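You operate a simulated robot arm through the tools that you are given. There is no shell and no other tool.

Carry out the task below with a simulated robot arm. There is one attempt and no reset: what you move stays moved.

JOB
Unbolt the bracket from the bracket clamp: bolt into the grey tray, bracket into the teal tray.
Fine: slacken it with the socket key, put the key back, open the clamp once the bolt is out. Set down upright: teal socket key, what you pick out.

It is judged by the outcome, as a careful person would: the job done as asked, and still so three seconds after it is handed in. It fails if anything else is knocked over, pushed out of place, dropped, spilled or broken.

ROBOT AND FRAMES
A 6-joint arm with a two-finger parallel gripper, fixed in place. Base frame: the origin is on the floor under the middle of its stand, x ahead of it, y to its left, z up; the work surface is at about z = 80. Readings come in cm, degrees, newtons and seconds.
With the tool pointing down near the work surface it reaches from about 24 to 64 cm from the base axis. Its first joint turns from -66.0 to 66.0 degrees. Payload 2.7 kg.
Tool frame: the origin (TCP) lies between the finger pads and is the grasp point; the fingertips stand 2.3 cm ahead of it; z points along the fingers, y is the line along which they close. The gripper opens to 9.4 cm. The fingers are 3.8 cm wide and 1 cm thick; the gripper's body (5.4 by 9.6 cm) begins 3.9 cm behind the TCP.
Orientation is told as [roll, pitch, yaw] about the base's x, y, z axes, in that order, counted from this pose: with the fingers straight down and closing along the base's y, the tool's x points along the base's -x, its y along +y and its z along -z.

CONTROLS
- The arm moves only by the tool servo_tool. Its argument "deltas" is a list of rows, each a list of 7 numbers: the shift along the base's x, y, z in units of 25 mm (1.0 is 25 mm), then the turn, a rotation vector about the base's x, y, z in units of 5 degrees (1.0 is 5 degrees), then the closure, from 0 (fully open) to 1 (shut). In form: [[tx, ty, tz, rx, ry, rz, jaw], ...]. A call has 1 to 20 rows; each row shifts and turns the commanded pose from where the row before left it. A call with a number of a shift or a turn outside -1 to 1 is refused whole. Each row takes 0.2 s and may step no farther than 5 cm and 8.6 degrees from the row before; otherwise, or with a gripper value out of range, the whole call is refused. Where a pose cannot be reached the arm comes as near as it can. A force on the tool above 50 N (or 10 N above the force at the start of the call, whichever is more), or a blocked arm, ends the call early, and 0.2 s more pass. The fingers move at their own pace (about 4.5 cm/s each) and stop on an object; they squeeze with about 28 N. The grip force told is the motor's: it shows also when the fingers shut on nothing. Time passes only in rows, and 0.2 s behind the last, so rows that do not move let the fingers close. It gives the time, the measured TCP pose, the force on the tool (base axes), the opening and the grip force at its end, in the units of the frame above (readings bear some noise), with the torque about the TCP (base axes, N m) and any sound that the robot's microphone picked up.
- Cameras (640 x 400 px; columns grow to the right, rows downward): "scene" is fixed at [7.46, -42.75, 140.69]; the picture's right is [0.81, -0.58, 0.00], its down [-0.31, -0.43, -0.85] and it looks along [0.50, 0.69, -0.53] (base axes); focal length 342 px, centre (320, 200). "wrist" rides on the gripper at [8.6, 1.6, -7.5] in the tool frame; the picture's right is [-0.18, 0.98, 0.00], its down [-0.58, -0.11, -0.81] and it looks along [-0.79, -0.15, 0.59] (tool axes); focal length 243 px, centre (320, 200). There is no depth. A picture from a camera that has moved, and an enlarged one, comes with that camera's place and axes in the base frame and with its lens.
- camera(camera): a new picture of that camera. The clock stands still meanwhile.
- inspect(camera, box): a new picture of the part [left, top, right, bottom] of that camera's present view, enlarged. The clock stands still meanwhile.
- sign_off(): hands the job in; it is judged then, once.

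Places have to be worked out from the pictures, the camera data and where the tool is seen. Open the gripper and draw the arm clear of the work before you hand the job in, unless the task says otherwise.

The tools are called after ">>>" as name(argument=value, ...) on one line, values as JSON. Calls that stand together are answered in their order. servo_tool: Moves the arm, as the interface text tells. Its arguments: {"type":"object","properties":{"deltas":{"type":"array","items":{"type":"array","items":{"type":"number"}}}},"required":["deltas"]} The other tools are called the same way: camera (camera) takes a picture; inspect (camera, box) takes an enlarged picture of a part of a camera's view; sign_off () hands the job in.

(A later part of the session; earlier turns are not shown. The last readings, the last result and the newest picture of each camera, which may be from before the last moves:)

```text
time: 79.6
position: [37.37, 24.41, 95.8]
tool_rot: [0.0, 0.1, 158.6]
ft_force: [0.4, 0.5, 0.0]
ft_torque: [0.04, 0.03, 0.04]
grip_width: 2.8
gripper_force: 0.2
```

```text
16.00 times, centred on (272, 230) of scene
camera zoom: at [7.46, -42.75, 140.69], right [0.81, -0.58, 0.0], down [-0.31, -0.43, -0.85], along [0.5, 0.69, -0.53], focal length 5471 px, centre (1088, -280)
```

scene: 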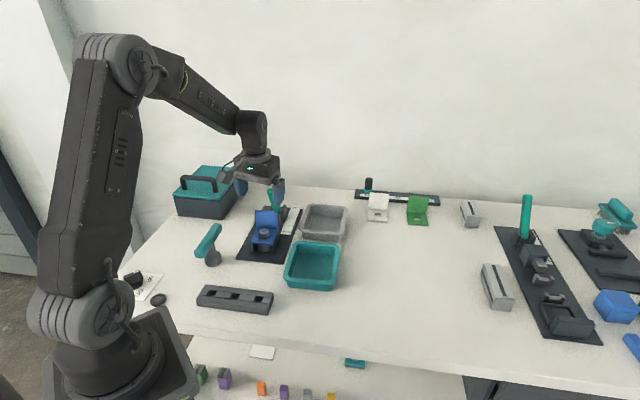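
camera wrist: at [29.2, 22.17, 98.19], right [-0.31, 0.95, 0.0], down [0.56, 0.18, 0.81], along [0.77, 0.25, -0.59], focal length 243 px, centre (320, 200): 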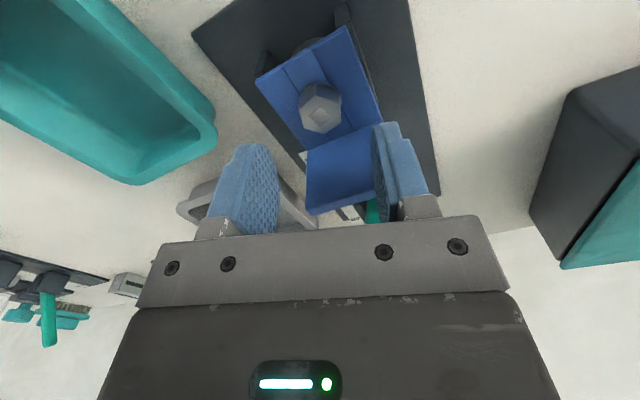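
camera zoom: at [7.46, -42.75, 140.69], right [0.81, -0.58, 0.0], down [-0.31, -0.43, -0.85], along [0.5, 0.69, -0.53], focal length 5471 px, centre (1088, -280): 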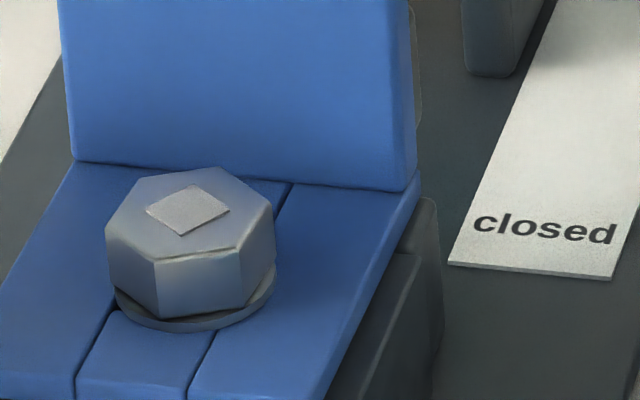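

The bolt is still vertical and has risen about 0.3 cm in total, roughly 0.45 cm per turn. The bracket shifted by only a millimetre or two in its loosened hole. I'll rotate back in the air, then re-grip with the fingers offset toward the base so they stay clear of the back plate.

>>> servo_tool(deltas=[[-0.0162, 0.0134, 0, 0, 0, -1, 0.66], [-0.0162, 0.0134, 0, 0, 0, -1, 0.66], [-0.0162, 0.0134, 0, 0, 0, -1, 0.66], [-0.0162, 0.0134, 0, 0, 0, -1, 0.66], [-0.0162, 0.0134, 0, 0, 0, -1, 0.66], [-0.0162, 0.0134, 0, 0, 0, -1, 0.66], [-0.0162, 0.0134, 0, 0, 0, -1, 0.66], [-0.0162, 0.0134, 0, 0, 0, -1, 0.66], [-0.0162, 0.0134, 0, 0, 0, -1, 0.66], [-0.0162, 0.0134, 0, 0, 0, -1, 0.66], [-0.0162, 0.0134, 0, 0, 0, -1, 0.66], [-0.0162, 0.0134, 0, 0, 0, -1, 0.66], [-0.0162, 0.0134, 0, 0, 0, -1, 0.66], [-0.0162, 0.0134, 0, 0, 0, -1, 0.66], [-0.0162, 0.0134, 0, 0, 0, -1, 0.66], [-0.0162, 0.0134, 0, 0, 0, -1, 0.66], [-0.0162, 0.0134, 0, 0, 0, -1, 0.66], [-0.0162, 0.0134, 0, 0, 0, -1, 0.66], [-0.0162, 0.0134, 0, 0, 0, -1, 0.66], [-0.0162, 0.0134, 0, 0, 0, -1, 0.66]])

>>> servo_tool(deltas=[[0, 0, 0, 0, 0, -1, 0.66], [0, 0, 0, 0, 0, -1, 0.66], [0, 0, 0, 0, 0, -1, 0.66], [0, 0, 0, 0, 0, -1, 0.66], [0, 0, 0, 0, 0, -1, 0.66], [0, 0, 0, 0, 0, -1, 0.66], [0, 0, 0, 0, 0, -1, 0.66], [0, 0, 0, 0, 0, -1, 0.66], [0, 0, 0, 0, 0, -1, 0.66], [0, 0, 0, 0, 0, -1, 0.66], [0, 0, 0, 0, 0, -1, 0.66], [0, 0, 0, 0, 0, -1, 0.66], [0, 0, 0, 0, 0, -1, 0.66], [0, 0, 0, 0, 0, -1, 0.66], [0, 0, 0, 0, 0, -1, 0.66], [0, 0, 0, 0, 0, -1, 0.66], [0, 0, 0, 0, 0, 0, 0.66]])

>>> camera(camera="wrist")

```text
time: 83.8
position: [36.43, 25.12, 95.89]
tool_rot: [0.0, 0.0, 58.5]
ft_force: [1.2, 0.5, -0.2]
ft_torque: [0.01, 0.02, 0.01]
grip_width: 3.2
gripper_force: 0.1
```

```text
time: 87.4
position: [36.45, 25.13, 95.9]
tool_rot: [0.0, -0.1, -21.5]
ft_force: [0.1, 0.5, 0.1]
ft_torque: [0.01, -0.01, 0.01]
grip_width: 3.2
gripper_force: 0.1
```

```text
taken
camera wrist: at [29.07, 29.93, 103.4], right [0.53, 0.85, 0.0], down [0.5, -0.31, 0.81], along [0.68, -0.43, -0.59], focal length 243 px, centre (320, 200)
```

wrist: 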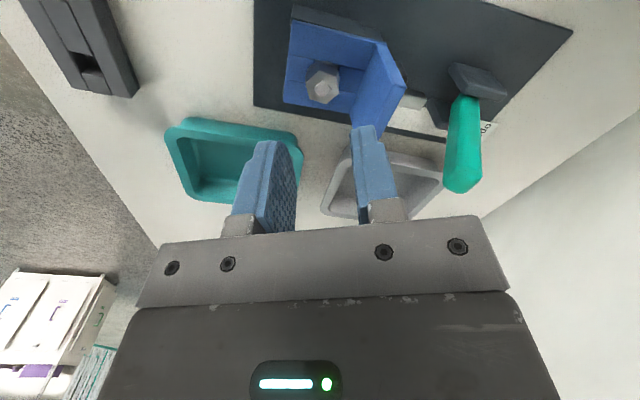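

I'll zoom in to check the bolt, the back plate and the clamp's plunger from this side.

>>> inspect(camera="wrist", box=[250, 0, 500, 200])

>>> inspect(camera="wrist", box=[290, 50, 360, 120])

```text
2.00 times, centred on (375, 100) of wrist
camera zoom: at [29.07, 29.93, 103.4], right [0.53, 0.85, 0.0], down [0.5, -0.31, 0.81], along [0.68, -0.43, -0.59], focal length 485 px, centre (210, 400)
```

zoom: 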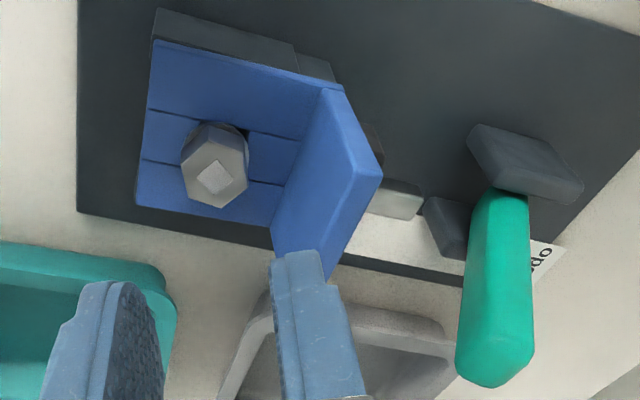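

```text
5.71 times, centred on (325, 85) of wrist
camera zoom: at [29.07, 29.93, 103.4], right [0.53, 0.85, 0.0], down [0.5, -0.31, 0.81], along [0.68, -0.43, -0.59], focal length 1386 px, centre (291, 857)
```

zoom: 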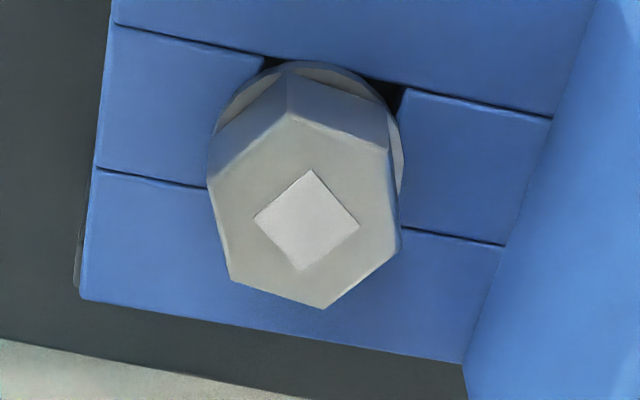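

The bolt sits where expected, about 0.9–1 cm ahead of the TCP and centred along the closing line. I'll descend part way and verify finger clearance to the back plate.

>>> servo_tool(deltas=[[0, 0, -0.6, 0, 0, 0, 0.66], [0, 0, -0.8, 0, 0, 0, 0.66], [0, 0, -0.7, 0, 0, 0, 0.66], [0, 0, 0, 0, 0, 0, 0.66]])

>>> inspect(camera="wrist", box=[230, 40, 430, 230])

>>> inspect(camera="scene", box=[240, 195, 300, 255])

```text
time: 88.4
position: [36.48, 25.02, 90.68]
tool_rot: [0.0, 0.1, -21.4]
ft_force: [0.2, -0.1, -0.3]
ft_torque: [-0.02, 0.01, 0.01]
grip_width: 3.19
gripper_force: 0.0
```

```text
2.11 times, centred on (330, 135) of wrist
camera zoom: at [29.0, 29.84, 98.04], right [0.53, 0.85, 0.0], down [0.5, -0.31, 0.81], along [0.68, -0.43, -0.59], focal length 511 px, centre (299, 337)
```

zoom: 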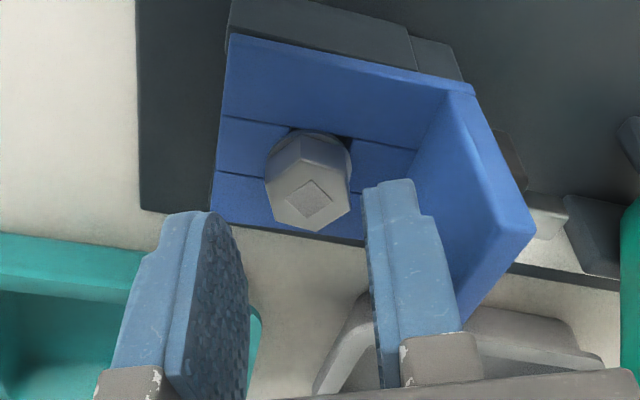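

```text
6.67 times, centred on (270, 225) of scene
camera zoom: at [7.46, -42.75, 140.69], right [0.81, -0.58, 0.0], down [-0.31, -0.43, -0.85], along [0.5, 0.69, -0.53], focal length 2280 px, centre (653, 33)
```

zoom: 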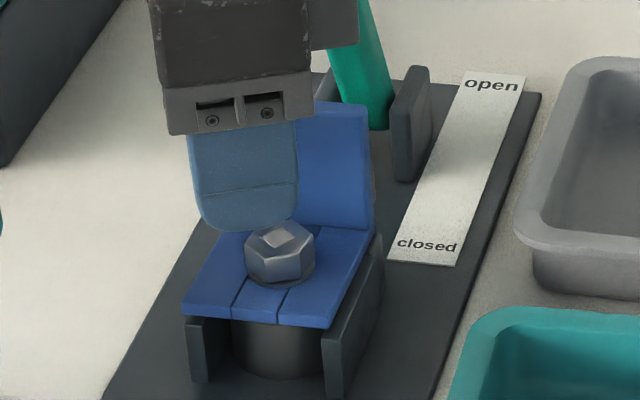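

The fingers clear the back plate. I'll descend to z≈87.05, just above the raised flange, and close on the head.

>>> servo_tool(deltas=[[0, 0, -0.5, 0, 0, 0, 0.66], [0, 0, -0.5, 0, 0, 0, 0.66], [0, 0, -0.3, 0, 0, 0, 0.66], [0, 0, -0.15, 0, 0, 0, 0.66], [0, 0, 0, 0, 0, 0, 0.66]])

>>> servo_tool(deltas=[[0, 0, 0, 0, 0, 0, 0.85], [0, 0, 0, 0, 0, 0, 1], [0, 0, 0, 0, 0, 0, 1], [0, 0, 0, 0, 0, 0, 1]])

>>> inspect(camera="wrist", box=[230, 40, 430, 230])

```text
time: 89.6
position: [36.49, 25.13, 87.12]
tool_rot: [0.0, -0.1, -21.4]
ft_force: [0.7, -0.9, 0.2]
ft_torque: [0.05, 0.01, 0.02]
grip_width: 3.17
gripper_force: 0.1
```

```text
time: 90.6
position: [36.47, 25.1, 87.17]
tool_rot: [0.0, 0.0, -21.4]
ft_force: [1.5, 2.3, -1.4]
ft_torque: [0.06, 0.01, 0.04]
grip_width: 2.31
gripper_force: 28.5
```

```text
2.11 times, centred on (330, 135) of wrist
camera zoom: at [29.01, 29.95, 94.54], right [0.53, 0.85, 0.0], down [0.5, -0.31, 0.81], along [0.68, -0.43, -0.59], focal length 511 px, centre (299, 337)
```

zoom: 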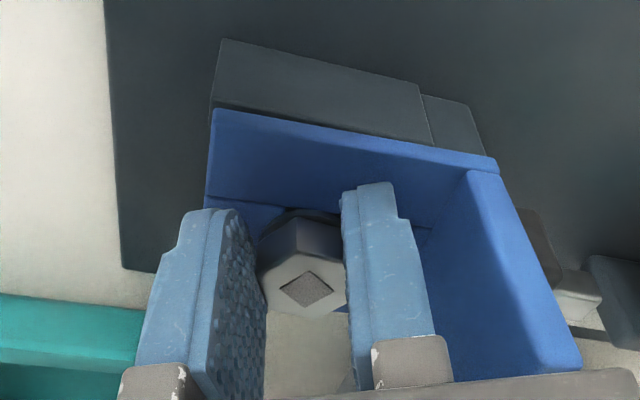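

The head is gripped squarely (2.31 cm) with negligible load. I'll turn counterclockwise about the bolt's axis in steps, with the TCP following a 0.93 cm arc and rising with the thread.

>>> servo_tool(deltas=[[-0.0105, -0.0307, 0.0025, 0, 0, 1, 1], [-0.0078, -0.0316, 0.0025, 0, 0, 1, 1], [-0.005, -0.0321, 0.0025, 0, 0, 1, 1], [-0.0022, -0.0324, 0.0025, 0, 0, 1, 1], [0.0006, -0.0325, 0.0025, 0, 0, 1, 1]])

```text
time: 91.8
position: [36.34, 24.55, 87.14]
tool_rot: [0.0, 0.0, 3.7]
ft_force: [-3.7, 5.8, -1.9]
ft_torque: [0.12, 0.09, 0.05]
grip_width: 2.3
gripper_force: 28.0
```

Loads are small. I'll continue the stroke, trimming slightly in +y.

>>> servo_tool(deltas=[[-0.004, -0.022, 0.0025, 0, 0, 1, 1], [0.004, -0.028, 0.0025, 0, 0, 1, 1], [0.009, -0.0312, 0.0025, 0, 0, 1, 1], [0.0117, -0.0303, 0.0025, 0, 0, 1, 1], [0.0143, -0.0292, 0.0025, 0, 0, 1, 1]])

>>> servo_tool(deltas=[[0.0168, -0.0278, 0.0025, 0, 0, 1, 1], [0.0191, -0.0263, 0.0025, 0, 0, 1, 1], [0.0214, -0.0245, 0.0025, 0, 0, 1, 1], [0.0234, -0.0225, 0.0025, 0, 0, 1, 1], [0.0253, -0.0204, 0.0025, 0, 0, 1, 1]])

```text
time: 93.0
position: [36.57, 24.26, 87.16]
tool_rot: [0.1, 0.2, 28.6]
ft_force: [2.0, -10.4, -1.1]
ft_torque: [-0.19, -0.15, -0.14]
grip_width: 2.34
gripper_force: 28.5
```

```text
time: 94.2
position: [36.87, 23.87, 87.17]
tool_rot: [0.0, 0.1, 53.6]
ft_force: [17.6, -20.6, -12.3]
ft_torque: [-0.52, -0.1, -0.27]
grip_width: 2.32
gripper_force: 28.0
```

The side load has grown to about 27 N along the closing line, so my arc centre is slightly off. I'll shift the TCP with the load direction to relieve it.

>>> servo_tool(deltas=[[0.03, -0.03, -0.01, 0, 0, 0, 1], [0.03, -0.025, -0.01, 0, 0, 0, 1], [0, 0, 0, 0, 0, 0, 1]])

>>> inspect(camera="scene", box=[250, 210, 292, 250])

>>> inspect(camera="wrist", box=[230, 40, 430, 230])

```text
time: 95.0
position: [36.86, 23.9, 87.22]
tool_rot: [0.1, 0.0, 53.7]
ft_force: [-2.3, -12.4, -1.1]
ft_torque: [-0.19, 0.05, -0.03]
grip_width: 2.29
gripper_force: 28.2
```

```text
10.00 times, centred on (271, 230) of scene
camera zoom: at [7.46, -42.77, 140.68], right [0.81, -0.58, 0.0], down [-0.31, -0.43, -0.85], along [0.5, 0.69, -0.53], focal length 3419 px, centre (810, -100)
```

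zoom: 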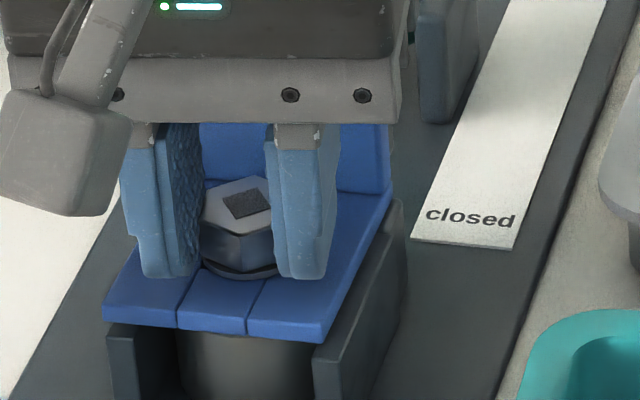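

```text
2.11 times, centred on (330, 135) of wrist
camera zoom: at [30.44, 18.03, 94.65], right [-0.68, 0.73, 0.0], down [0.43, 0.4, 0.81], along [0.59, 0.55, -0.59], focal length 511 px, centre (299, 337)
```

zoom: 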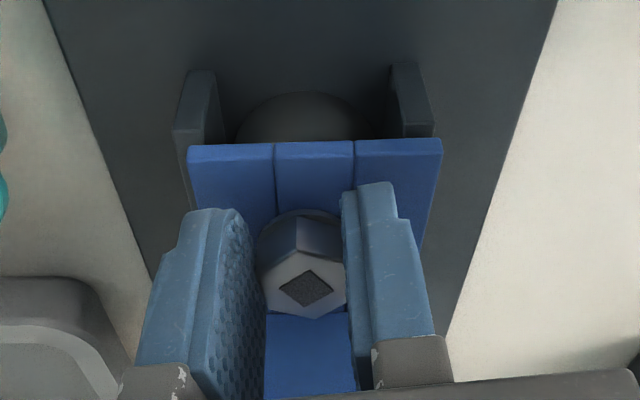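

The load dropped to about 12 N, mostly friction. I'll continue the stroke with a little -y trim.

>>> servo_tool(deltas=[[0.027, -0.028, 0.0025, 0, 0, 1, 1], [0.0285, -0.025, 0.0025, 0, 0, 1, 1], [0.0297, -0.015, 0.0025, 0, 0, 1, 1], [0.0308, -0.0105, 0.0025, 0, 0, 1, 1]])

>>> servo_tool(deltas=[[0.0316, -0.0078, 0.0025, 0, 0, 1, 1], [0.0321, -0.005, 0.0025, 0, 0, 1, 1], [0.0324, -0.0022, 0.0025, 0, 0, 1, 1], [0.0325, 0.0007, 0.0025, 0, 0, 1, 1]])

```text
time: 96.0
position: [37.18, 23.78, 87.27]
tool_rot: [0.1, 0.1, 73.7]
ft_force: [-13.5, -6.4, 1.5]
ft_torque: [-0.14, 0.28, 0.12]
grip_width: 2.32
gripper_force: 27.9
```

```text
time: 97.0
position: [37.55, 23.62, 87.31]
tool_rot: [0.0, -0.1, 93.7]
ft_force: [-10.6, 3.3, -8.6]
ft_torque: [-0.14, 0.16, 0.06]
grip_width: 2.34
gripper_force: 28.5
```

Side load is about -11 N in x. I'll trim it and finish the stroke to about 134°.

>>> servo_tool(deltas=[[0.005, 0.008, -0.008, 0, 0, 1, 1], [0.026, 0.008, 0, 0, 0, 1, 1], [0.0312, 0.0095, 0.0025, 0, 0, 1, 1], [0.0303, 0.0118, 0.0025, 0, 0, 1, 1]])

>>> servo_tool(deltas=[[0.0292, 0.0143, 0.0025, 0, 0, 1, 1], [0.0278, 0.0168, 0.0025, 0, 0, 1, 1], [0.0262, 0.0192, 0.0025, 0, 0, 1, 1], [0.0244, 0.0214, 0.0025, 0, 0, 1, 1]])

>>> inspect(camera="scene", box=[250, 210, 292, 250])

```text
time: 98.0
position: [37.91, 23.8, 87.31]
tool_rot: [-0.2, 0.0, 113.7]
ft_force: [4.3, 4.4, -12.6]
ft_torque: [-0.05, -0.21, -0.09]
grip_width: 2.3
gripper_force: 28.2
```

```text
time: 99.0
position: [38.13, 23.95, 87.46]
tool_rot: [-0.2, 0.1, 133.8]
ft_force: [19.5, 6.3, -14.5]
ft_torque: [-0.06, -0.46, -0.22]
grip_width: 2.35
gripper_force: 28.1
```

```text
10.00 times, centred on (271, 230) of scene
camera zoom: at [7.53, -42.72, 140.69], right [0.81, -0.58, 0.0], down [-0.31, -0.43, -0.85], along [0.49, 0.69, -0.53], focal length 3419 px, centre (810, -100)
```

zoom: 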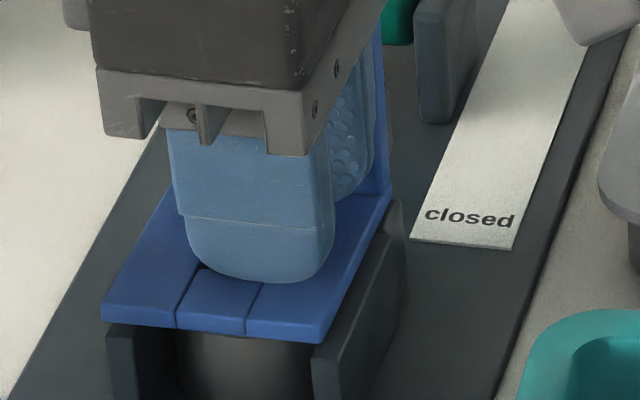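

About 155° more has been turned. I'll relieve the +x side load and test a short straight pull.

>>> servo_tool(deltas=[[0.04, 0.015, -0.02, 0, 0, 0, 1], [0.01, 0.005, 0, 0, 0, 0, 1]])

>>> servo_tool(deltas=[[0, 0, 0.05, 0, 0, 0, 1], [0, 0, 0.05, 0, 0, 0, 1], [0, 0, 0.04, 0, 0, 0, 1]])

```text
time: 99.6
position: [38.13, 23.96, 87.43]
tool_rot: [0.0, 0.1, 133.6]
ft_force: [7.2, 0.7, 2.7]
ft_torque: [0.02, -0.28, -0.09]
grip_width: 2.33
gripper_force: 27.8
```

```text
time: 100.4
position: [38.17, 24.09, 87.6]
tool_rot: [-0.1, 0.0, 133.6]
ft_force: [14.2, 12.3, -18.2]
ft_torque: [0.05, -0.34, -0.19]
grip_width: 2.34
gripper_force: 28.0
```

It's still threaded (the fingers slip at about 18 N). I'll release, rise above, and measure the bolt's height again.

>>> servo_tool(deltas=[[0, 0, 0, 0, 0, 0, 0.8], [0, 0, 0, 0, 0, 0, 0.66], [0, 0, 0, 0, 0, 0, 0.66], [0, 0, 0.4, 0, 0, 0, 0.66], [0, 0, 0.8, 0, 0, 0, 0.66], [0, 0, 0.8, 0, 0, 0, 0.66], [0, 0, 0.8, 0, 0, 0, 0.66], [0, 0, 0, 0, 0, 0, 0.66]])

>>> inspect(camera="scene", box=[258, 218, 286, 242])

>>> camera(camera="wrist")

```text
time: 102.2
position: [38.23, 23.9, 94.59]
tool_rot: [0.0, 0.0, 133.6]
ft_force: [-1.1, -0.2, 0.0]
ft_torque: [0.0, -0.01, 0.0]
grip_width: 3.22
gripper_force: 0.1
```

```text
16.00 times, centred on (272, 230) of scene
camera zoom: at [7.46, -42.75, 140.69], right [0.81, -0.58, 0.0], down [-0.31, -0.43, -0.85], along [0.5, 0.69, -0.53], focal length 5471 px, centre (1088, -280)
```

zoom: 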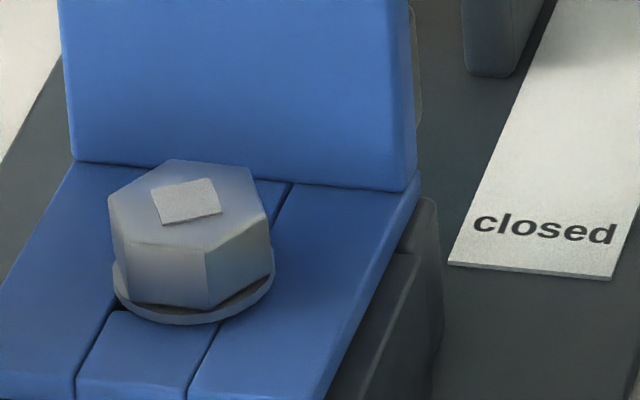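

```text
taken
camera wrist: at [43.04, 16.6, 102.05], right [-0.84, -0.54, 0.0], down [-0.32, 0.5, 0.81], along [-0.44, 0.68, -0.59], focal length 243 px, centre (320, 200)
```

wrist: 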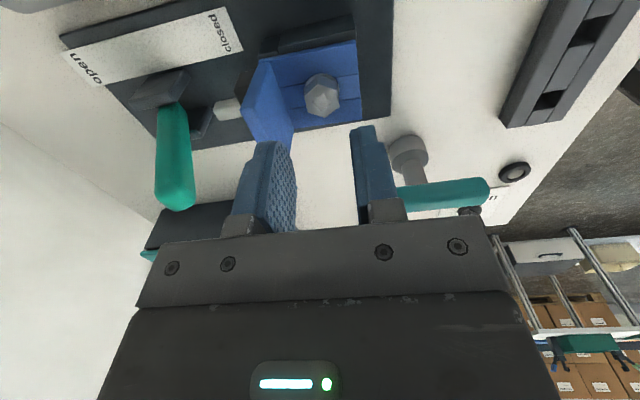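

The bolt has now risen about 0.44 cm in total (about 0.4 cm per turn) and nothing else moved. I'll rotate back in the air for another stroke, starting from -46°, with a better arc radius of 1.05 cm about the bolt at (37.49, 24.71).

>>> servo_tool(deltas=[[-0.0286, 0.0308, 0, 0, 0, -1, 0.66], [-0.0286, 0.0308, 0, 0, 0, -1, 0.66], [-0.0286, 0.0308, 0, 0, 0, -1, 0.66], [-0.0286, 0.0308, 0, 0, 0, -1, 0.66], [-0.0286, 0.0308, 0, 0, 0, -1, 0.66], [-0.0286, 0.0308, 0, 0, 0, -1, 0.66], [-0.0286, 0.0308, 0, 0, 0, -1, 0.66], [-0.0286, 0.0308, 0, 0, 0, -1, 0.66], [-0.0286, 0.0308, 0, 0, 0, -1, 0.66], [-0.0286, 0.0308, 0, 0, 0, -1, 0.66], [-0.0286, 0.0308, 0, 0, 0, -1, 0.66], [-0.0286, 0.0308, 0, 0, 0, -1, 0.66], [-0.0286, 0.0308, 0, 0, 0, -1, 0.66], [-0.0286, 0.0308, 0, 0, 0, -1, 0.66], [-0.0286, 0.0308, 0, 0, 0, -1, 0.66], [-0.0286, 0.0308, 0, 0, 0, -1, 0.66], [-0.0286, 0.0308, 0, 0, 0, -1, 0.66], [-0.0286, 0.0308, 0, 0, 0, -1, 0.66], [-0.0286, 0.0308, 0, 0, 0, -1, 0.66], [-0.0286, 0.0308, 0, 0, 0, -1, 0.66]])

>>> servo_tool(deltas=[[0, 0, 0, 0, 0, -1, 0.66], [0, 0, 0, 0, 0, -1, 0.66], [0, 0, 0, 0, 0, -1, 0.66], [0, 0, 0, 0, 0, -1, 0.66], [0, 0, 0, 0, 0, -1, 0.66], [0, 0, 0, 0, 0, -1, 0.66], [0, 0, 0, 0, 0, -1, 0.66], [0, 0, 0, 0, 0, -1, 0.66], [0, 0, 0, 0, 0, -1, 0.66], [0, 0, 0, 0, 0, -1, 0.66], [0, 0, 0, 0, 0, -1, 0.66], [0, 0, 0, 0, 0, -1, 0.66], [0, 0, 0, 0, 0, -1, 0.66], [0, 0, 0, 0, 0, -1, 0.66], [0, 0, 0, 0, 0, -1, 0.66], [0, 0, 0, 0, 0, -1, 0.66], [0, 0, 0, 0, 0, 0, 0.66], [0, 0, 0, 0, 0, 0, 0.66]])

>>> camera(camera="wrist")

```text
time: 106.4
position: [36.81, 25.47, 94.71]
tool_rot: [0.1, 0.1, 33.5]
ft_force: [0.4, 0.2, 0.5]
ft_torque: [0.02, 0.01, 0.0]
grip_width: 3.2
gripper_force: 0.1
```

```text
time: 110.2
position: [36.75, 25.53, 94.61]
tool_rot: [0.0, 0.1, -46.4]
ft_force: [0.0, 0.1, 0.1]
ft_torque: [-0.02, 0.0, -0.02]
grip_width: 3.21
gripper_force: 0.1
```

```text
taken
camera wrist: at [31.97, 33.07, 102.06], right [0.84, 0.54, 0.0], down [0.32, -0.5, 0.81], along [0.44, -0.68, -0.59], focal length 243 px, centre (320, 200)
```

wrist: 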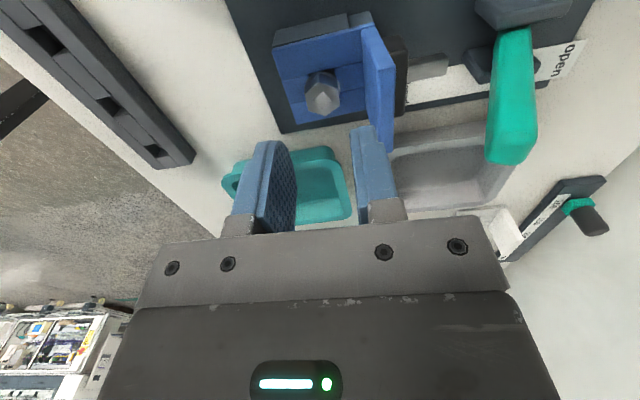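

I'm positioned for the next stroke. I'll descend, the +u finger being about 4 mm off the back plate by my numbers, and check on the way.

>>> servo_tool(deltas=[[0, 0, -0.6, 0, 0, 0, 0.67], [0, 0, -0.8, 0, 0, 0, 0.67], [0, 0, -0.5, 0, 0, 0, 0.67], [0, 0, 0, 0, 0, 0, 0.67]])

>>> inspect(camera="wrist", box=[230, 20, 430, 230])

```text
time: 111.2
position: [36.73, 25.59, 89.89]
tool_rot: [0.0, 0.0, -46.5]
ft_force: [-0.3, 0.3, 0.0]
ft_torque: [0.03, 0.02, 0.06]
grip_width: 3.13
gripper_force: 0.0
```

```text
1.90 times, centred on (330, 125) of wrist
camera zoom: at [31.98, 33.05, 97.27], right [0.84, 0.54, 0.0], down [0.32, -0.5, 0.81], along [0.44, -0.68, -0.59], focal length 462 px, centre (301, 343)
```

zoom: 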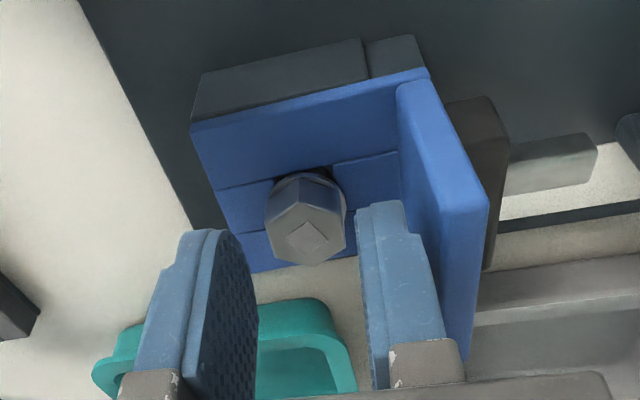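

There's clearance on both sides. I'll finish the descent to z≈87.2 and close.

>>> servo_tool(deltas=[[0, 0, -0.4, 0, 0, 0, 0.67], [0, 0, -0.4, 0, 0, 0, 0.67], [0, 0, -0.25, 0, 0, 0, 0.67], [0, 0, 0, 0, 0, 0, 0.67], [0, 0, 0, 0, 0, 0, 0.85], [0, 0, 0, 0, 0, 0, 1], [0, 0, 0, 0, 0, 0, 1], [0, 0, 0, 0, 0, 0, 1]])

```text
time: 113.0
position: [36.77, 25.67, 87.32]
tool_rot: [0.0, 0.0, -46.5]
ft_force: [2.9, 2.9, -3.3]
ft_torque: [0.11, 0.0, 0.02]
grip_width: 2.32
gripper_force: 28.3
```

I've got a good grip. Starting the next unscrewing stroke with a 1.1 cm arc radius, six steps first to check the side load.

>>> servo_tool(deltas=[[-0.0264, -0.0273, 0.0022, 0, 0, 1, 1], [-0.0239, -0.0295, 0.0022, 0, 0, 1, 1], [-0.0212, -0.0315, 0.0022, 0, 0, 1, 1], [-0.0184, -0.0333, 0.0022, 0, 0, 1, 1], [-0.0155, -0.0347, 0.0022, 0, 0, 1, 1], [-0.0124, -0.0359, 0.0022, 0, 0, 1, 1]])

>>> servo_tool(deltas=[[-0.0092, -0.0369, 0.0022, 0, 0, 1, 1], [-0.0059, -0.0375, 0.0022, 0, 0, 1, 1], [-0.0027, -0.0379, 0.0022, 0, 0, 1, 1], [0.0006, -0.038, 0.0022, 0, 0, 1, 1], [0.004, -0.0378, 0.0022, 0, 0, 1, 1], [0.0073, -0.0373, 0.0022, 0, 0, 1, 1]])

```text
time: 114.4
position: [36.44, 25.17, 87.29]
tool_rot: [0.1, 0.1, -16.2]
ft_force: [-16.6, 9.0, 0.8]
ft_torque: [0.19, 0.36, 0.02]
grip_width: 2.32
gripper_force: 27.7
```

```text
time: 115.8
position: [36.35, 24.57, 87.35]
tool_rot: [-0.1, 0.1, 13.7]
ft_force: [-11.6, 2.9, -14.2]
ft_torque: [0.0, 0.24, 0.05]
grip_width: 2.34
gripper_force: 28.3
```

Loads are moderate, with a 14 N downward pull. I'll stop following upward for now, trim in -x and continue.

>>> servo_tool(deltas=[[-0.01, -0.034, -0.02, 0, 0, 1, 1], [0.0106, -0.0355, -0.005, 0, 0, 1, 1], [0.0166, -0.0342, 0, 0, 0, 1, 1], [0.0196, -0.0326, 0.002, 0, 0, 1, 1], [0.0223, -0.0307, 0.002, 0, 0, 1, 1], [0.0249, -0.0287, 0.002, 0, 0, 1, 1]])

>>> servo_tool(deltas=[[0.0273, -0.0264, 0.002, 0, 0, 1, 1], [0.0295, -0.0239, 0.002, 0, 0, 1, 1], [0.0315, -0.0212, 0.002, 0, 0, 1, 1], [0.0333, -0.0184, 0.002, 0, 0, 1, 1], [0.0347, -0.0155, 0.002, 0, 0, 1, 1], [0.0359, -0.0124, 0.002, 0, 0, 1, 1]])

```text
time: 117.2
position: [36.81, 23.96, 87.35]
tool_rot: [0.0, 0.0, 43.7]
ft_force: [-8.8, -2.2, -7.7]
ft_torque: [-0.14, 0.27, 0.02]
grip_width: 2.32
gripper_force: 28.4
```

```text
time: 118.6
position: [37.04, 23.72, 87.39]
tool_rot: [0.0, 0.0, 73.6]
ft_force: [-2.0, -2.3, -12.1]
ft_torque: [-0.27, 0.07, 0.02]
grip_width: 2.3
gripper_force: 28.5
```

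Side loads are small now. I'll continue the stroke to about 134°.

>>> servo_tool(deltas=[[0.0369, -0.0092, -0.005, 0, 0, 1, 1], [0.0375, -0.0059, 0, 0, 0, 1, 1], [0.0379, -0.0027, 0.002, 0, 0, 1, 1], [0.038, 0.0006, 0.002, 0, 0, 1, 1], [0.0378, 0.004, 0.002, 0, 0, 1, 1], [0.0373, 0.0073, 0.002, 0, 0, 1, 1]])

>>> servo_tool(deltas=[[0.0365, 0.0105, 0.002, 0, 0, 1, 1], [0.0355, 0.0136, 0.002, 0, 0, 1, 1], [0.0342, 0.0166, 0.002, 0, 0, 1, 1], [0.0326, 0.0196, 0.002, 0, 0, 1, 1], [0.0307, 0.0223, 0.002, 0, 0, 1, 1], [0.0287, 0.0249, 0.002, 0, 0, 1, 1]])

```text
time: 120.0
position: [37.62, 23.65, 87.5]
tool_rot: [0.2, 0.0, 103.7]
ft_force: [4.4, -10.3, -8.2]
ft_torque: [-0.41, -0.14, -0.05]
grip_width: 2.31
gripper_force: 28.3
```

```text
time: 121.4
position: [38.2, 23.88, 87.49]
tool_rot: [0.0, 0.0, 133.7]
ft_force: [5.5, -3.0, -8.5]
ft_torque: [-0.22, -0.2, 0.02]
grip_width: 2.32
gripper_force: 27.8
```

That stroke is complete, about 570° in total. I'll test a short straight pull to see if it's free.

>>> servo_tool(deltas=[[0.01, -0.005, 0.04, 0, 0, 0, 1], [0, 0, 0.05, 0, 0, 0, 1], [0, 0, 0.05, 0, 0, 0, 1]])

>>> inspect(camera="scene", box=[250, 205, 295, 250])

```text
time: 122.2
position: [38.13, 23.97, 87.84]
tool_rot: [0.1, -0.1, 133.6]
ft_force: [0.7, 5.4, -16.7]
ft_torque: [0.01, -0.12, -0.04]
grip_width: 2.33
gripper_force: 27.9
```

```text
8.89 times, centred on (272, 228) of scene
camera zoom: at [7.49, -42.72, 140.69], right [0.81, -0.58, 0.0], down [-0.31, -0.43, -0.85], along [0.5, 0.69, -0.53], focal length 3039 px, centre (742, -44)
```

zoom: 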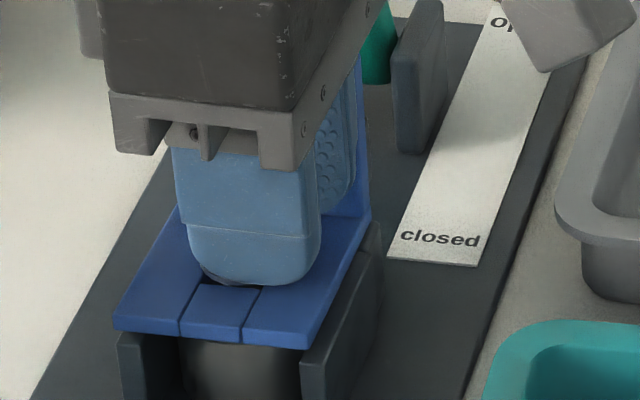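

It's still threaded. I'll release, rise, measure, and rotate back for another stroke.

>>> servo_tool(deltas=[[0, 0, 0, 0, 0, 0, 0.8], [0, 0, 0, 0, 0, 0, 0.66], [0, 0, 0, 0, 0, 0, 0.66], [0, 0, 0.4, 0, 0, 0, 0.66], [0, 0, 0.8, 0, 0, 0, 0.66], [0, 0, 0.8, 0, 0, 0, 0.66], [0, 0, 0.4, 0, 0, 0, 0.66], [0, 0, 0, 0, 0, 0, 0.66]])

>>> inspect(camera="scene", box=[258, 218, 286, 242])

```text
time: 124.0
position: [38.22, 23.93, 93.77]
tool_rot: [0.0, -0.1, 133.6]
ft_force: [-0.2, -0.6, 0.0]
ft_torque: [0.01, -0.01, 0.01]
grip_width: 3.21
gripper_force: 0.1
```

```text
16.00 times, centred on (272, 230) of scene
camera zoom: at [7.46, -42.75, 140.69], right [0.81, -0.58, 0.0], down [-0.31, -0.43, -0.85], along [0.5, 0.69, -0.53], focal length 5471 px, centre (1088, -280)
```

zoom: 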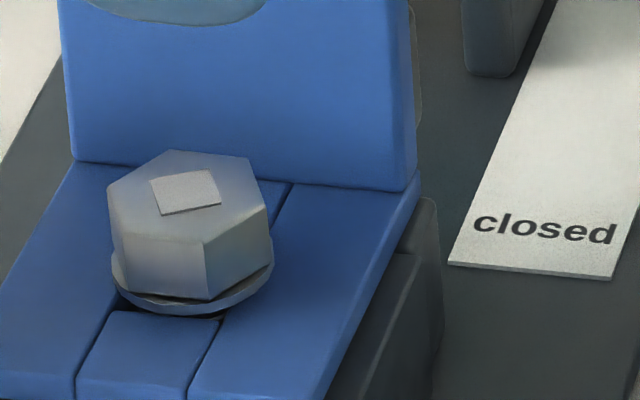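

The bolt has now risen about 0.6 cm and the thread is visibly backing out (about 0.17 cm per half turn). I'll rotate back for the next stroke.

>>> servo_tool(deltas=[[-0.0286, 0.0308, 0, 0, 0, -1, 0.66], [-0.0286, 0.0308, 0, 0, 0, -1, 0.66], [-0.0286, 0.0308, 0, 0, 0, -1, 0.66], [-0.0286, 0.0308, 0, 0, 0, -1, 0.66], [-0.0286, 0.0308, 0, 0, 0, -1, 0.66], [-0.0286, 0.0308, 0, 0, 0, -1, 0.66], [-0.0286, 0.0308, 0, 0, 0, -1, 0.66], [-0.0286, 0.0308, 0, 0, 0, -1, 0.66], [-0.0286, 0.0308, 0, 0, 0, -1, 0.66], [-0.0286, 0.0308, 0, 0, 0, -1, 0.66], [-0.0286, 0.0308, 0, 0, 0, -1, 0.66], [-0.0286, 0.0308, 0, 0, 0, -1, 0.66], [-0.0286, 0.0308, 0, 0, 0, -1, 0.66], [-0.0286, 0.0308, 0, 0, 0, -1, 0.66], [-0.0286, 0.0308, 0, 0, 0, -1, 0.66], [-0.0286, 0.0308, 0, 0, 0, -1, 0.66], [-0.0286, 0.0308, 0, 0, 0, -1, 0.66], [-0.0286, 0.0308, 0, 0, 0, -1, 0.66], [-0.0286, 0.0308, 0, 0, 0, -1, 0.66], [-0.0286, 0.0308, 0, 0, 0, -1, 0.66]])

>>> servo_tool(deltas=[[0, 0, 0, 0, 0, -1, 0.66], [0, 0, 0, 0, 0, -1, 0.66], [0, 0, 0, 0, 0, -1, 0.66], [0, 0, 0, 0, 0, -1, 0.66], [0, 0, 0, 0, 0, -1, 0.66], [0, 0, 0, 0, 0, -1, 0.66], [0, 0, 0, 0, 0, -1, 0.66], [0, 0, 0, 0, 0, -1, 0.66], [0, 0, 0, 0, 0, -1, 0.66], [0, 0, 0, 0, 0, -1, 0.66], [0, 0, 0, 0, 0, -1, 0.66], [0, 0, 0, 0, 0, -1, 0.66], [0, 0, 0, 0, 0, -1, 0.66], [0, 0, 0, 0, 0, -1, 0.66], [0, 0, 0, 0, 0, -1, 0.66], [0, 0, 0, 0, 0, -1, 0.66], [0, 0, 0, 0, 0, 0, 0.67], [0, 0, 0, 0, 0, 0, 0.67]])

>>> servo_tool(deltas=[[0, 0, -0.5, 0, 0, 0, 0.67], [0, 0, -0.7, 0, 0, 0, 0.67], [0, 0, -0.4, 0, 0, 0, 0.67], [0, 0, 0, 0, 0, 0, 0.67]])

>>> inspect(camera="wrist", box=[230, 20, 430, 230])

```text
time: 128.2
position: [36.82, 25.64, 93.77]
tool_rot: [0.0, 0.0, 33.5]
ft_force: [-0.3, 0.2, 0.3]
ft_torque: [0.02, 0.02, -0.04]
grip_width: 3.22
gripper_force: 0.1
```

```text
time: 132.0
position: [36.81, 25.54, 93.89]
tool_rot: [0.0, 0.1, -46.4]
ft_force: [0.4, -0.3, -0.3]
ft_torque: [0.02, 0.0, -0.01]
grip_width: 3.09
gripper_force: 0.0
```

```text
time: 133.0
position: [36.79, 25.5, 89.82]
tool_rot: [0.0, 0.0, -46.5]
ft_force: [-0.5, -0.3, 0.3]
ft_torque: [-0.02, -0.01, -0.01]
grip_width: 3.09
gripper_force: 0.1
```

```text
1.90 times, centred on (330, 125) of wrist
camera zoom: at [32.02, 33.06, 97.26], right [0.84, 0.54, 0.0], down [0.32, -0.5, 0.81], along [0.44, -0.68, -0.59], focal length 462 px, centre (301, 343)
```

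zoom: 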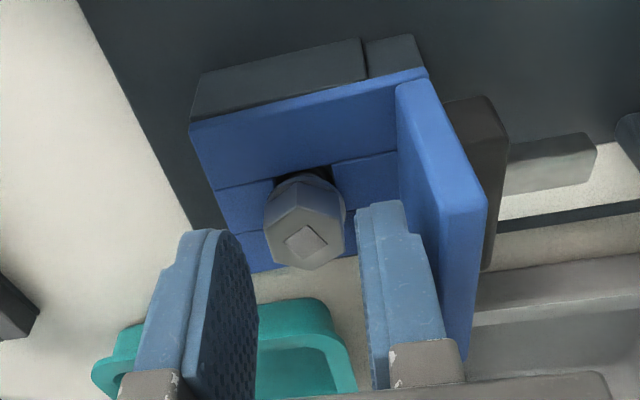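

The setup is the same as before, with clearance on both sides. I'll descend to z≈87.45, close, and run the next stroke.

>>> servo_tool(deltas=[[0, 0, -0.4, 0, 0, 0, 0.67], [0, 0, -0.35, 0, 0, 0, 0.67], [0, 0, -0.2, 0, 0, 0, 0.67], [0, 0, 0, 0, 0, 0, 0.67], [0, 0, 0, 0, 0, 0, 0.85], [0, 0, 0, 0, 0, 0, 1], [0, 0, 0, 0, 0, 0, 1], [0, 0, 0, 0, 0, 0, 1]])

>>> servo_tool(deltas=[[-0.0264, -0.0273, 0.002, 0, 0, 1, 1], [-0.0239, -0.0295, 0.002, 0, 0, 1, 1], [-0.0212, -0.0315, 0.002, 0, 0, 1, 1], [-0.0184, -0.0333, 0.002, 0, 0, 1, 1], [-0.0155, -0.0347, 0.002, 0, 0, 1, 1], [-0.0124, -0.0359, 0.002, 0, 0, 1, 1], [-0.0132, -0.0369, 0.002, 0, 0, 1, 1], [-0.0099, -0.0375, 0.002, 0, 0, 1, 1], [-0.0067, -0.0379, 0.002, 0, 0, 1, 1], [-0.0034, -0.038, 0.001, 0, 0, 1, 1]])

```text
time: 134.8
position: [36.8, 25.45, 87.42]
tool_rot: [-0.1, 0.0, -46.3]
ft_force: [-2.2, -1.0, -0.2]
ft_torque: [-0.02, 0.04, -0.03]
grip_width: 2.32
gripper_force: 28.0
```

```text
time: 137.0
position: [36.44, 24.6, 87.48]
tool_rot: [0.0, 0.1, 3.7]
ft_force: [-2.5, -7.8, -0.2]
ft_torque: [-0.22, 0.13, -0.11]
grip_width: 2.3
gripper_force: 28.1
```

The loads stay low. I'll carry on with the rest of this stroke.

>>> servo_tool(deltas=[[0.002, -0.0378, 0.002, 0, 0, 1, 1], [0.0053, -0.0373, 0.002, 0, 0, 1, 1], [0.0085, -0.0365, 0.002, 0, 0, 1, 1], [0.0116, -0.0355, 0.002, 0, 0, 1, 1], [0.0146, -0.0342, 0.002, 0, 0, 1, 1], [0.0176, -0.0326, 0.002, 0, 0, 1, 1], [0.0223, -0.0307, 0.002, 0, 0, 1, 1], [0.0249, -0.0287, 0.002, 0, 0, 1, 1], [0.0273, -0.0264, 0.002, 0, 0, 1, 1], [0.0295, -0.0239, 0.002, 0, 0, 1, 1], [0.0315, -0.0212, 0.002, 0, 0, 1, 1], [0.0333, -0.0184, 0.002, 0, 0, 1, 1]])

>>> servo_tool(deltas=[[0.0347, -0.0155, 0.002, 0, 0, 1, 1], [0.0359, -0.0124, 0.002, 0, 0, 1, 1], [0.0369, -0.0092, 0.002, 0, 0, 1, 1], [0.0375, -0.0059, 0.002, 0, 0, 1, 1], [0.0379, -0.0027, 0.002, 0, 0, 1, 1], [0.038, 0.0006, 0.002, 0, 0, 1, 1], [0.0378, 0.004, 0.002, 0, 0, 1, 1]])

>>> servo_tool(deltas=[[0.0373, 0.0073, 0.002, 0, 0, 1, 1], [0.0365, 0.0105, 0.002, 0, 0, 1, 1], [0.0355, 0.0136, 0.002, 0, 0, 1, 1], [0.0342, 0.0166, 0.002, 0, 0, 1, 1], [0.0326, 0.0196, 0.002, 0, 0, 1, 1], [0.0307, 0.0223, 0.002, 0, 0, 1, 1], [0.0287, 0.0249, 0.002, 0, 0, 1, 1]])

```text
time: 139.6
position: [36.94, 23.87, 87.54]
tool_rot: [0.0, 0.0, 63.7]
ft_force: [6.1, -5.9, -15.1]
ft_torque: [-0.2, -0.06, -0.09]
grip_width: 2.31
gripper_force: 27.5
```

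```text
time: 141.2
position: [37.61, 23.67, 87.75]
tool_rot: [0.0, 0.1, 98.7]
ft_force: [6.0, -5.7, -12.9]
ft_torque: [-0.29, -0.15, -0.03]
grip_width: 2.32
gripper_force: 28.1
```

```text
time: 142.8
position: [38.39, 24.03, 87.84]
tool_rot: [-0.2, 0.0, 133.7]
ft_force: [-1.0, 1.6, -1.5]
ft_torque: [0.01, 0.04, 0.0]
grip_width: 2.32
gripper_force: 28.0
```

The pull has vanished (Fz -1.5 N, side load about 0), so the bolt may have come free. I'll test with a gentle lift.

>>> servo_tool(deltas=[[0, 0, 0.06, 0, 0, 0, 1], [0, 0, 0.08, 0, 0, 0, 1], [0, 0, 0.1, 0, 0, 0, 1]])

>>> inspect(camera="scene", box=[250, 205, 295, 250])

```text
time: 143.6
position: [38.36, 24.03, 88.4]
tool_rot: [0.1, 0.0, 133.6]
ft_force: [0.9, -0.7, -1.3]
ft_torque: [-0.02, 0.01, 0.0]
grip_width: 2.31
gripper_force: 27.7
```

```text
8.89 times, centred on (272, 228) of scene
camera zoom: at [7.46, -42.75, 140.69], right [0.81, -0.58, 0.0], down [-0.31, -0.43, -0.85], along [0.5, 0.69, -0.53], focal length 3039 px, centre (742, -44)
```

zoom: 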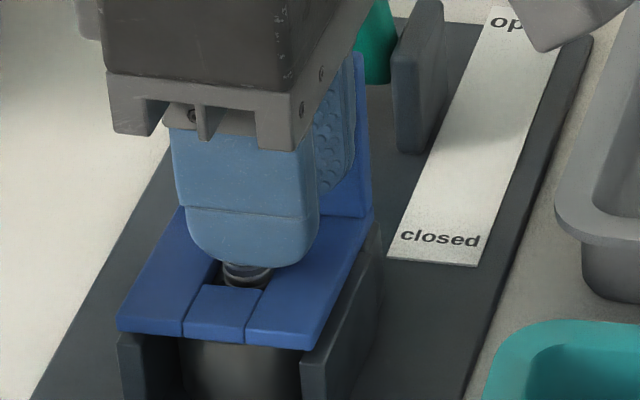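

The bolt is free and the shank is rising out of the hole with no resistance. I'll lift it straight up well clear.

>>> servo_tool(deltas=[[0, 0, 0.3, 0, 0, 0, 1], [0, 0, 0.5, 0, 0, 0, 1], [0, 0, 0.7, 0, 0, 0, 1], [0, 0, 0.8, 0, 0, 0, 1], [0, 0, 0.8, 0, 0, 0, 1], [0, 0, 0.7, 0, 0, 0, 1], [0, 0, 0.4, 0, 0, 0, 1], [0, 0, 0, 0, 0, 0, 1]])

>>> inspect(camera="scene", box=[235, 160, 345, 270])

>>> camera(camera="wrist")

```text
time: 145.4
position: [38.39, 24.31, 98.85]
tool_rot: [0.0, 0.0, 133.6]
ft_force: [-0.6, -0.2, -1.1]
ft_torque: [0.03, -0.07, 0.01]
grip_width: 2.32
gripper_force: 27.7
```

```text
3.64 times, centred on (290, 215) of scene
camera zoom: at [7.46, -42.75, 140.69], right [0.81, -0.58, 0.0], down [-0.31, -0.43, -0.85], along [0.5, 0.69, -0.53], focal length 1243 px, centre (429, 146)
```

zoom: 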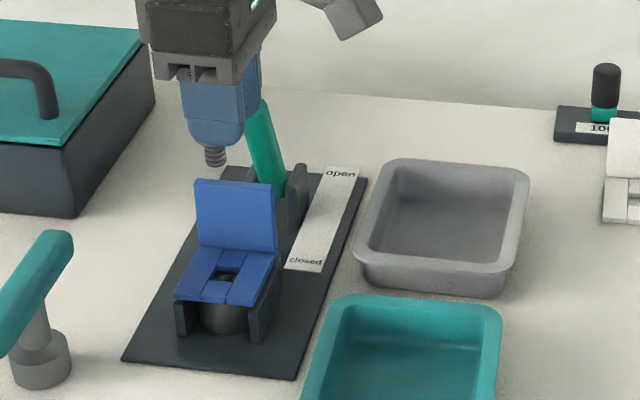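

```text
taken
camera wrist: at [43.2, 16.89, 106.36], right [-0.84, -0.54, 0.0], down [-0.32, 0.5, 0.81], along [-0.44, 0.68, -0.59], focal length 243 px, centre (320, 200)
```

wrist: 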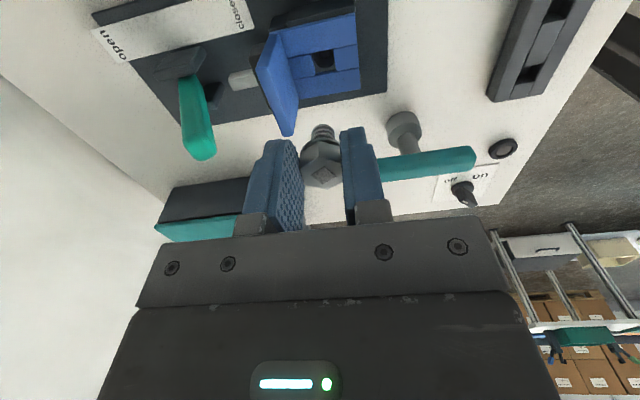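

The bolt is out; it has a short threaded shank. I'll zoom in to measure how far the shank reaches below the fingertips and study the grey tray.

>>> inspect(camera="scene", box=[255, 175, 325, 225])

>>> inspect(camera="scene", box=[290, 190, 360, 260])

>>> inspect(camera="wrist", box=[260, 100, 400, 240])

```text
8.00 times, centred on (290, 200) of scene
camera zoom: at [7.46, -42.75, 140.69], right [0.81, -0.58, 0.0], down [-0.31, -0.43, -0.85], along [0.5, 0.69, -0.53], focal length 2735 px, centre (560, 200)
```

zoom: 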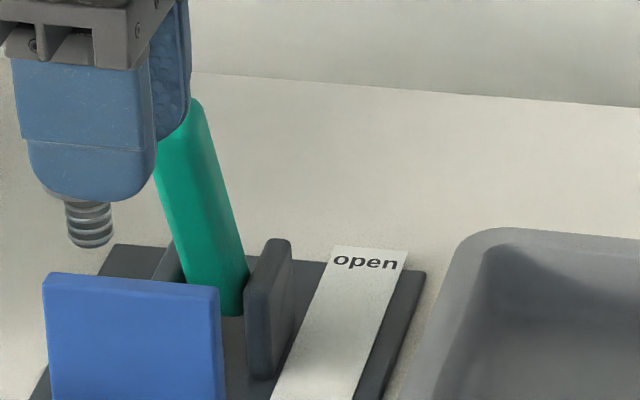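

```text
5.71 times, centred on (325, 225) of scene
camera zoom: at [7.46, -42.75, 140.69], right [0.81, -0.58, 0.0], down [-0.31, -0.43, -0.85], along [0.5, 0.69, -0.53], focal length 1954 px, centre (291, 57)
```

zoom: 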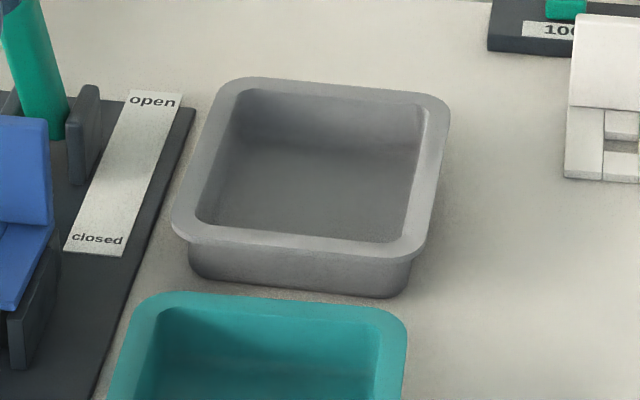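

```text
2.86 times, centred on (330, 170) of wrist
camera zoom: at [43.2, 16.89, 106.36], right [-0.84, -0.54, 0.0], down [-0.32, 0.5, 0.81], along [-0.44, 0.68, -0.59], focal length 693 px, centre (291, 286)
```

zoom: 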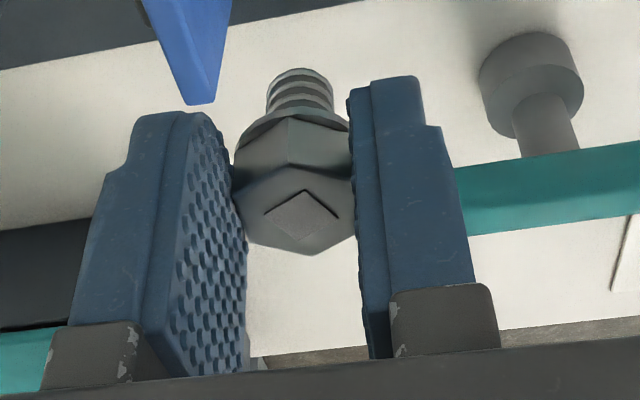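

The shank is about 1.75 cm long, reaching about 4.4–4.8 cm below the TCP. The grey tray is centred near (56, 22.9) with its rim at about z=83. I'll carry the bolt there at height while turning the tool to about 22° yaw.

>>> servo_tool(deltas=[[0.1, -0.012, 0.1, 0, 0, -1, 1], [0.2, -0.024, 0, 0, 0, -1, 1], [0.3, -0.036, 0, 0, 0, -1, 1], [0.3, -0.036, 0, 0, 0, -1, 1], [0.3, -0.036, 0, 0, 0, -1, 1], [0.35, -0.042, 0, 0, 0, -1, 1], [0.35, -0.042, 0, 0, 0, -1, 1], [0.35, -0.042, 0, 0, 0, -1, 1], [0.35, -0.042, 0, 0, 0, -1, 1], [0.35, -0.042, 0, 0, 0, -1, 1], [0.35, -0.042, 0, 0, 0, -1, 1], [0.35, -0.042, 0, 0, 0, -1, 1], [0.35, -0.042, 0, 0, 0, -1, 1], [0.35, -0.042, 0, 0, 0, -1, 1], [0.35, -0.042, 0, 0, 0, -1, 1], [0.35, -0.042, 0, 0, 0, -1, 1], [0.35, -0.042, 0, 0, 0, -1, 1], [0.35, -0.042, 0, 0, 0, -1, 1], [0.3, -0.036, 0, 0, 0, -1, 1], [0.25, -0.03, 0, 0, 0, -1, 1]])

>>> servo_tool(deltas=[[0.07, 0, 0, 0, 0, -1, 1], [0.04, 0, 0, 0, 0, -1, 1], [0, 0, 0, 0, 0, -0.3, 1], [0, 0, 0, 0, 0, 0, 1]])

>>> camera(camera="wrist")

>>> camera(camera="scene")

```text
time: 149.6
position: [54.03, 22.11, 99.12]
tool_rot: [0.0, 0.0, 33.6]
ft_force: [-0.8, -1.4, -0.8]
ft_torque: [0.0, 0.02, 0.01]
grip_width: 2.32
gripper_force: 28.2
```

```text
time: 150.6
position: [54.45, 22.12, 99.14]
tool_rot: [0.0, 0.0, 22.1]
ft_force: [-0.3, 0.5, 0.1]
ft_torque: [0.03, -0.04, 0.0]
grip_width: 2.33
gripper_force: 27.7
```

```text
taken
camera wrist: at [45.76, 20.46, 106.5], right [-0.2, 0.98, 0.0], down [0.58, 0.12, 0.81], along [0.79, 0.16, -0.59], focal length 243 px, centre (320, 200)
```

wrist: 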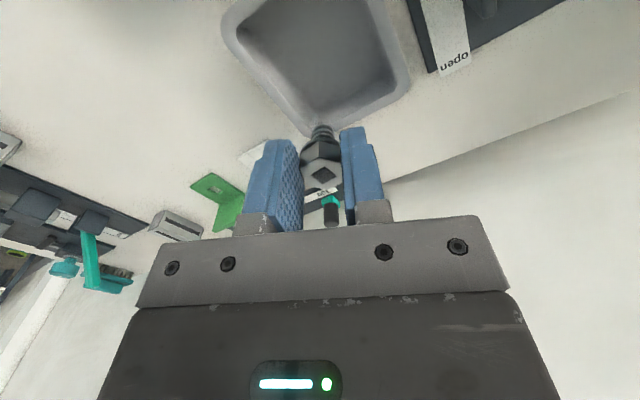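

```text
taken
```

scene: 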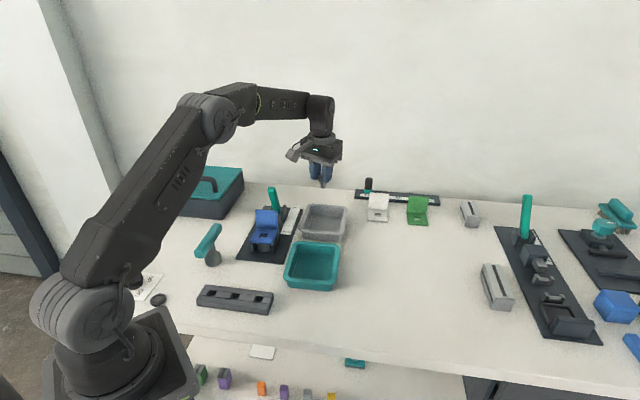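

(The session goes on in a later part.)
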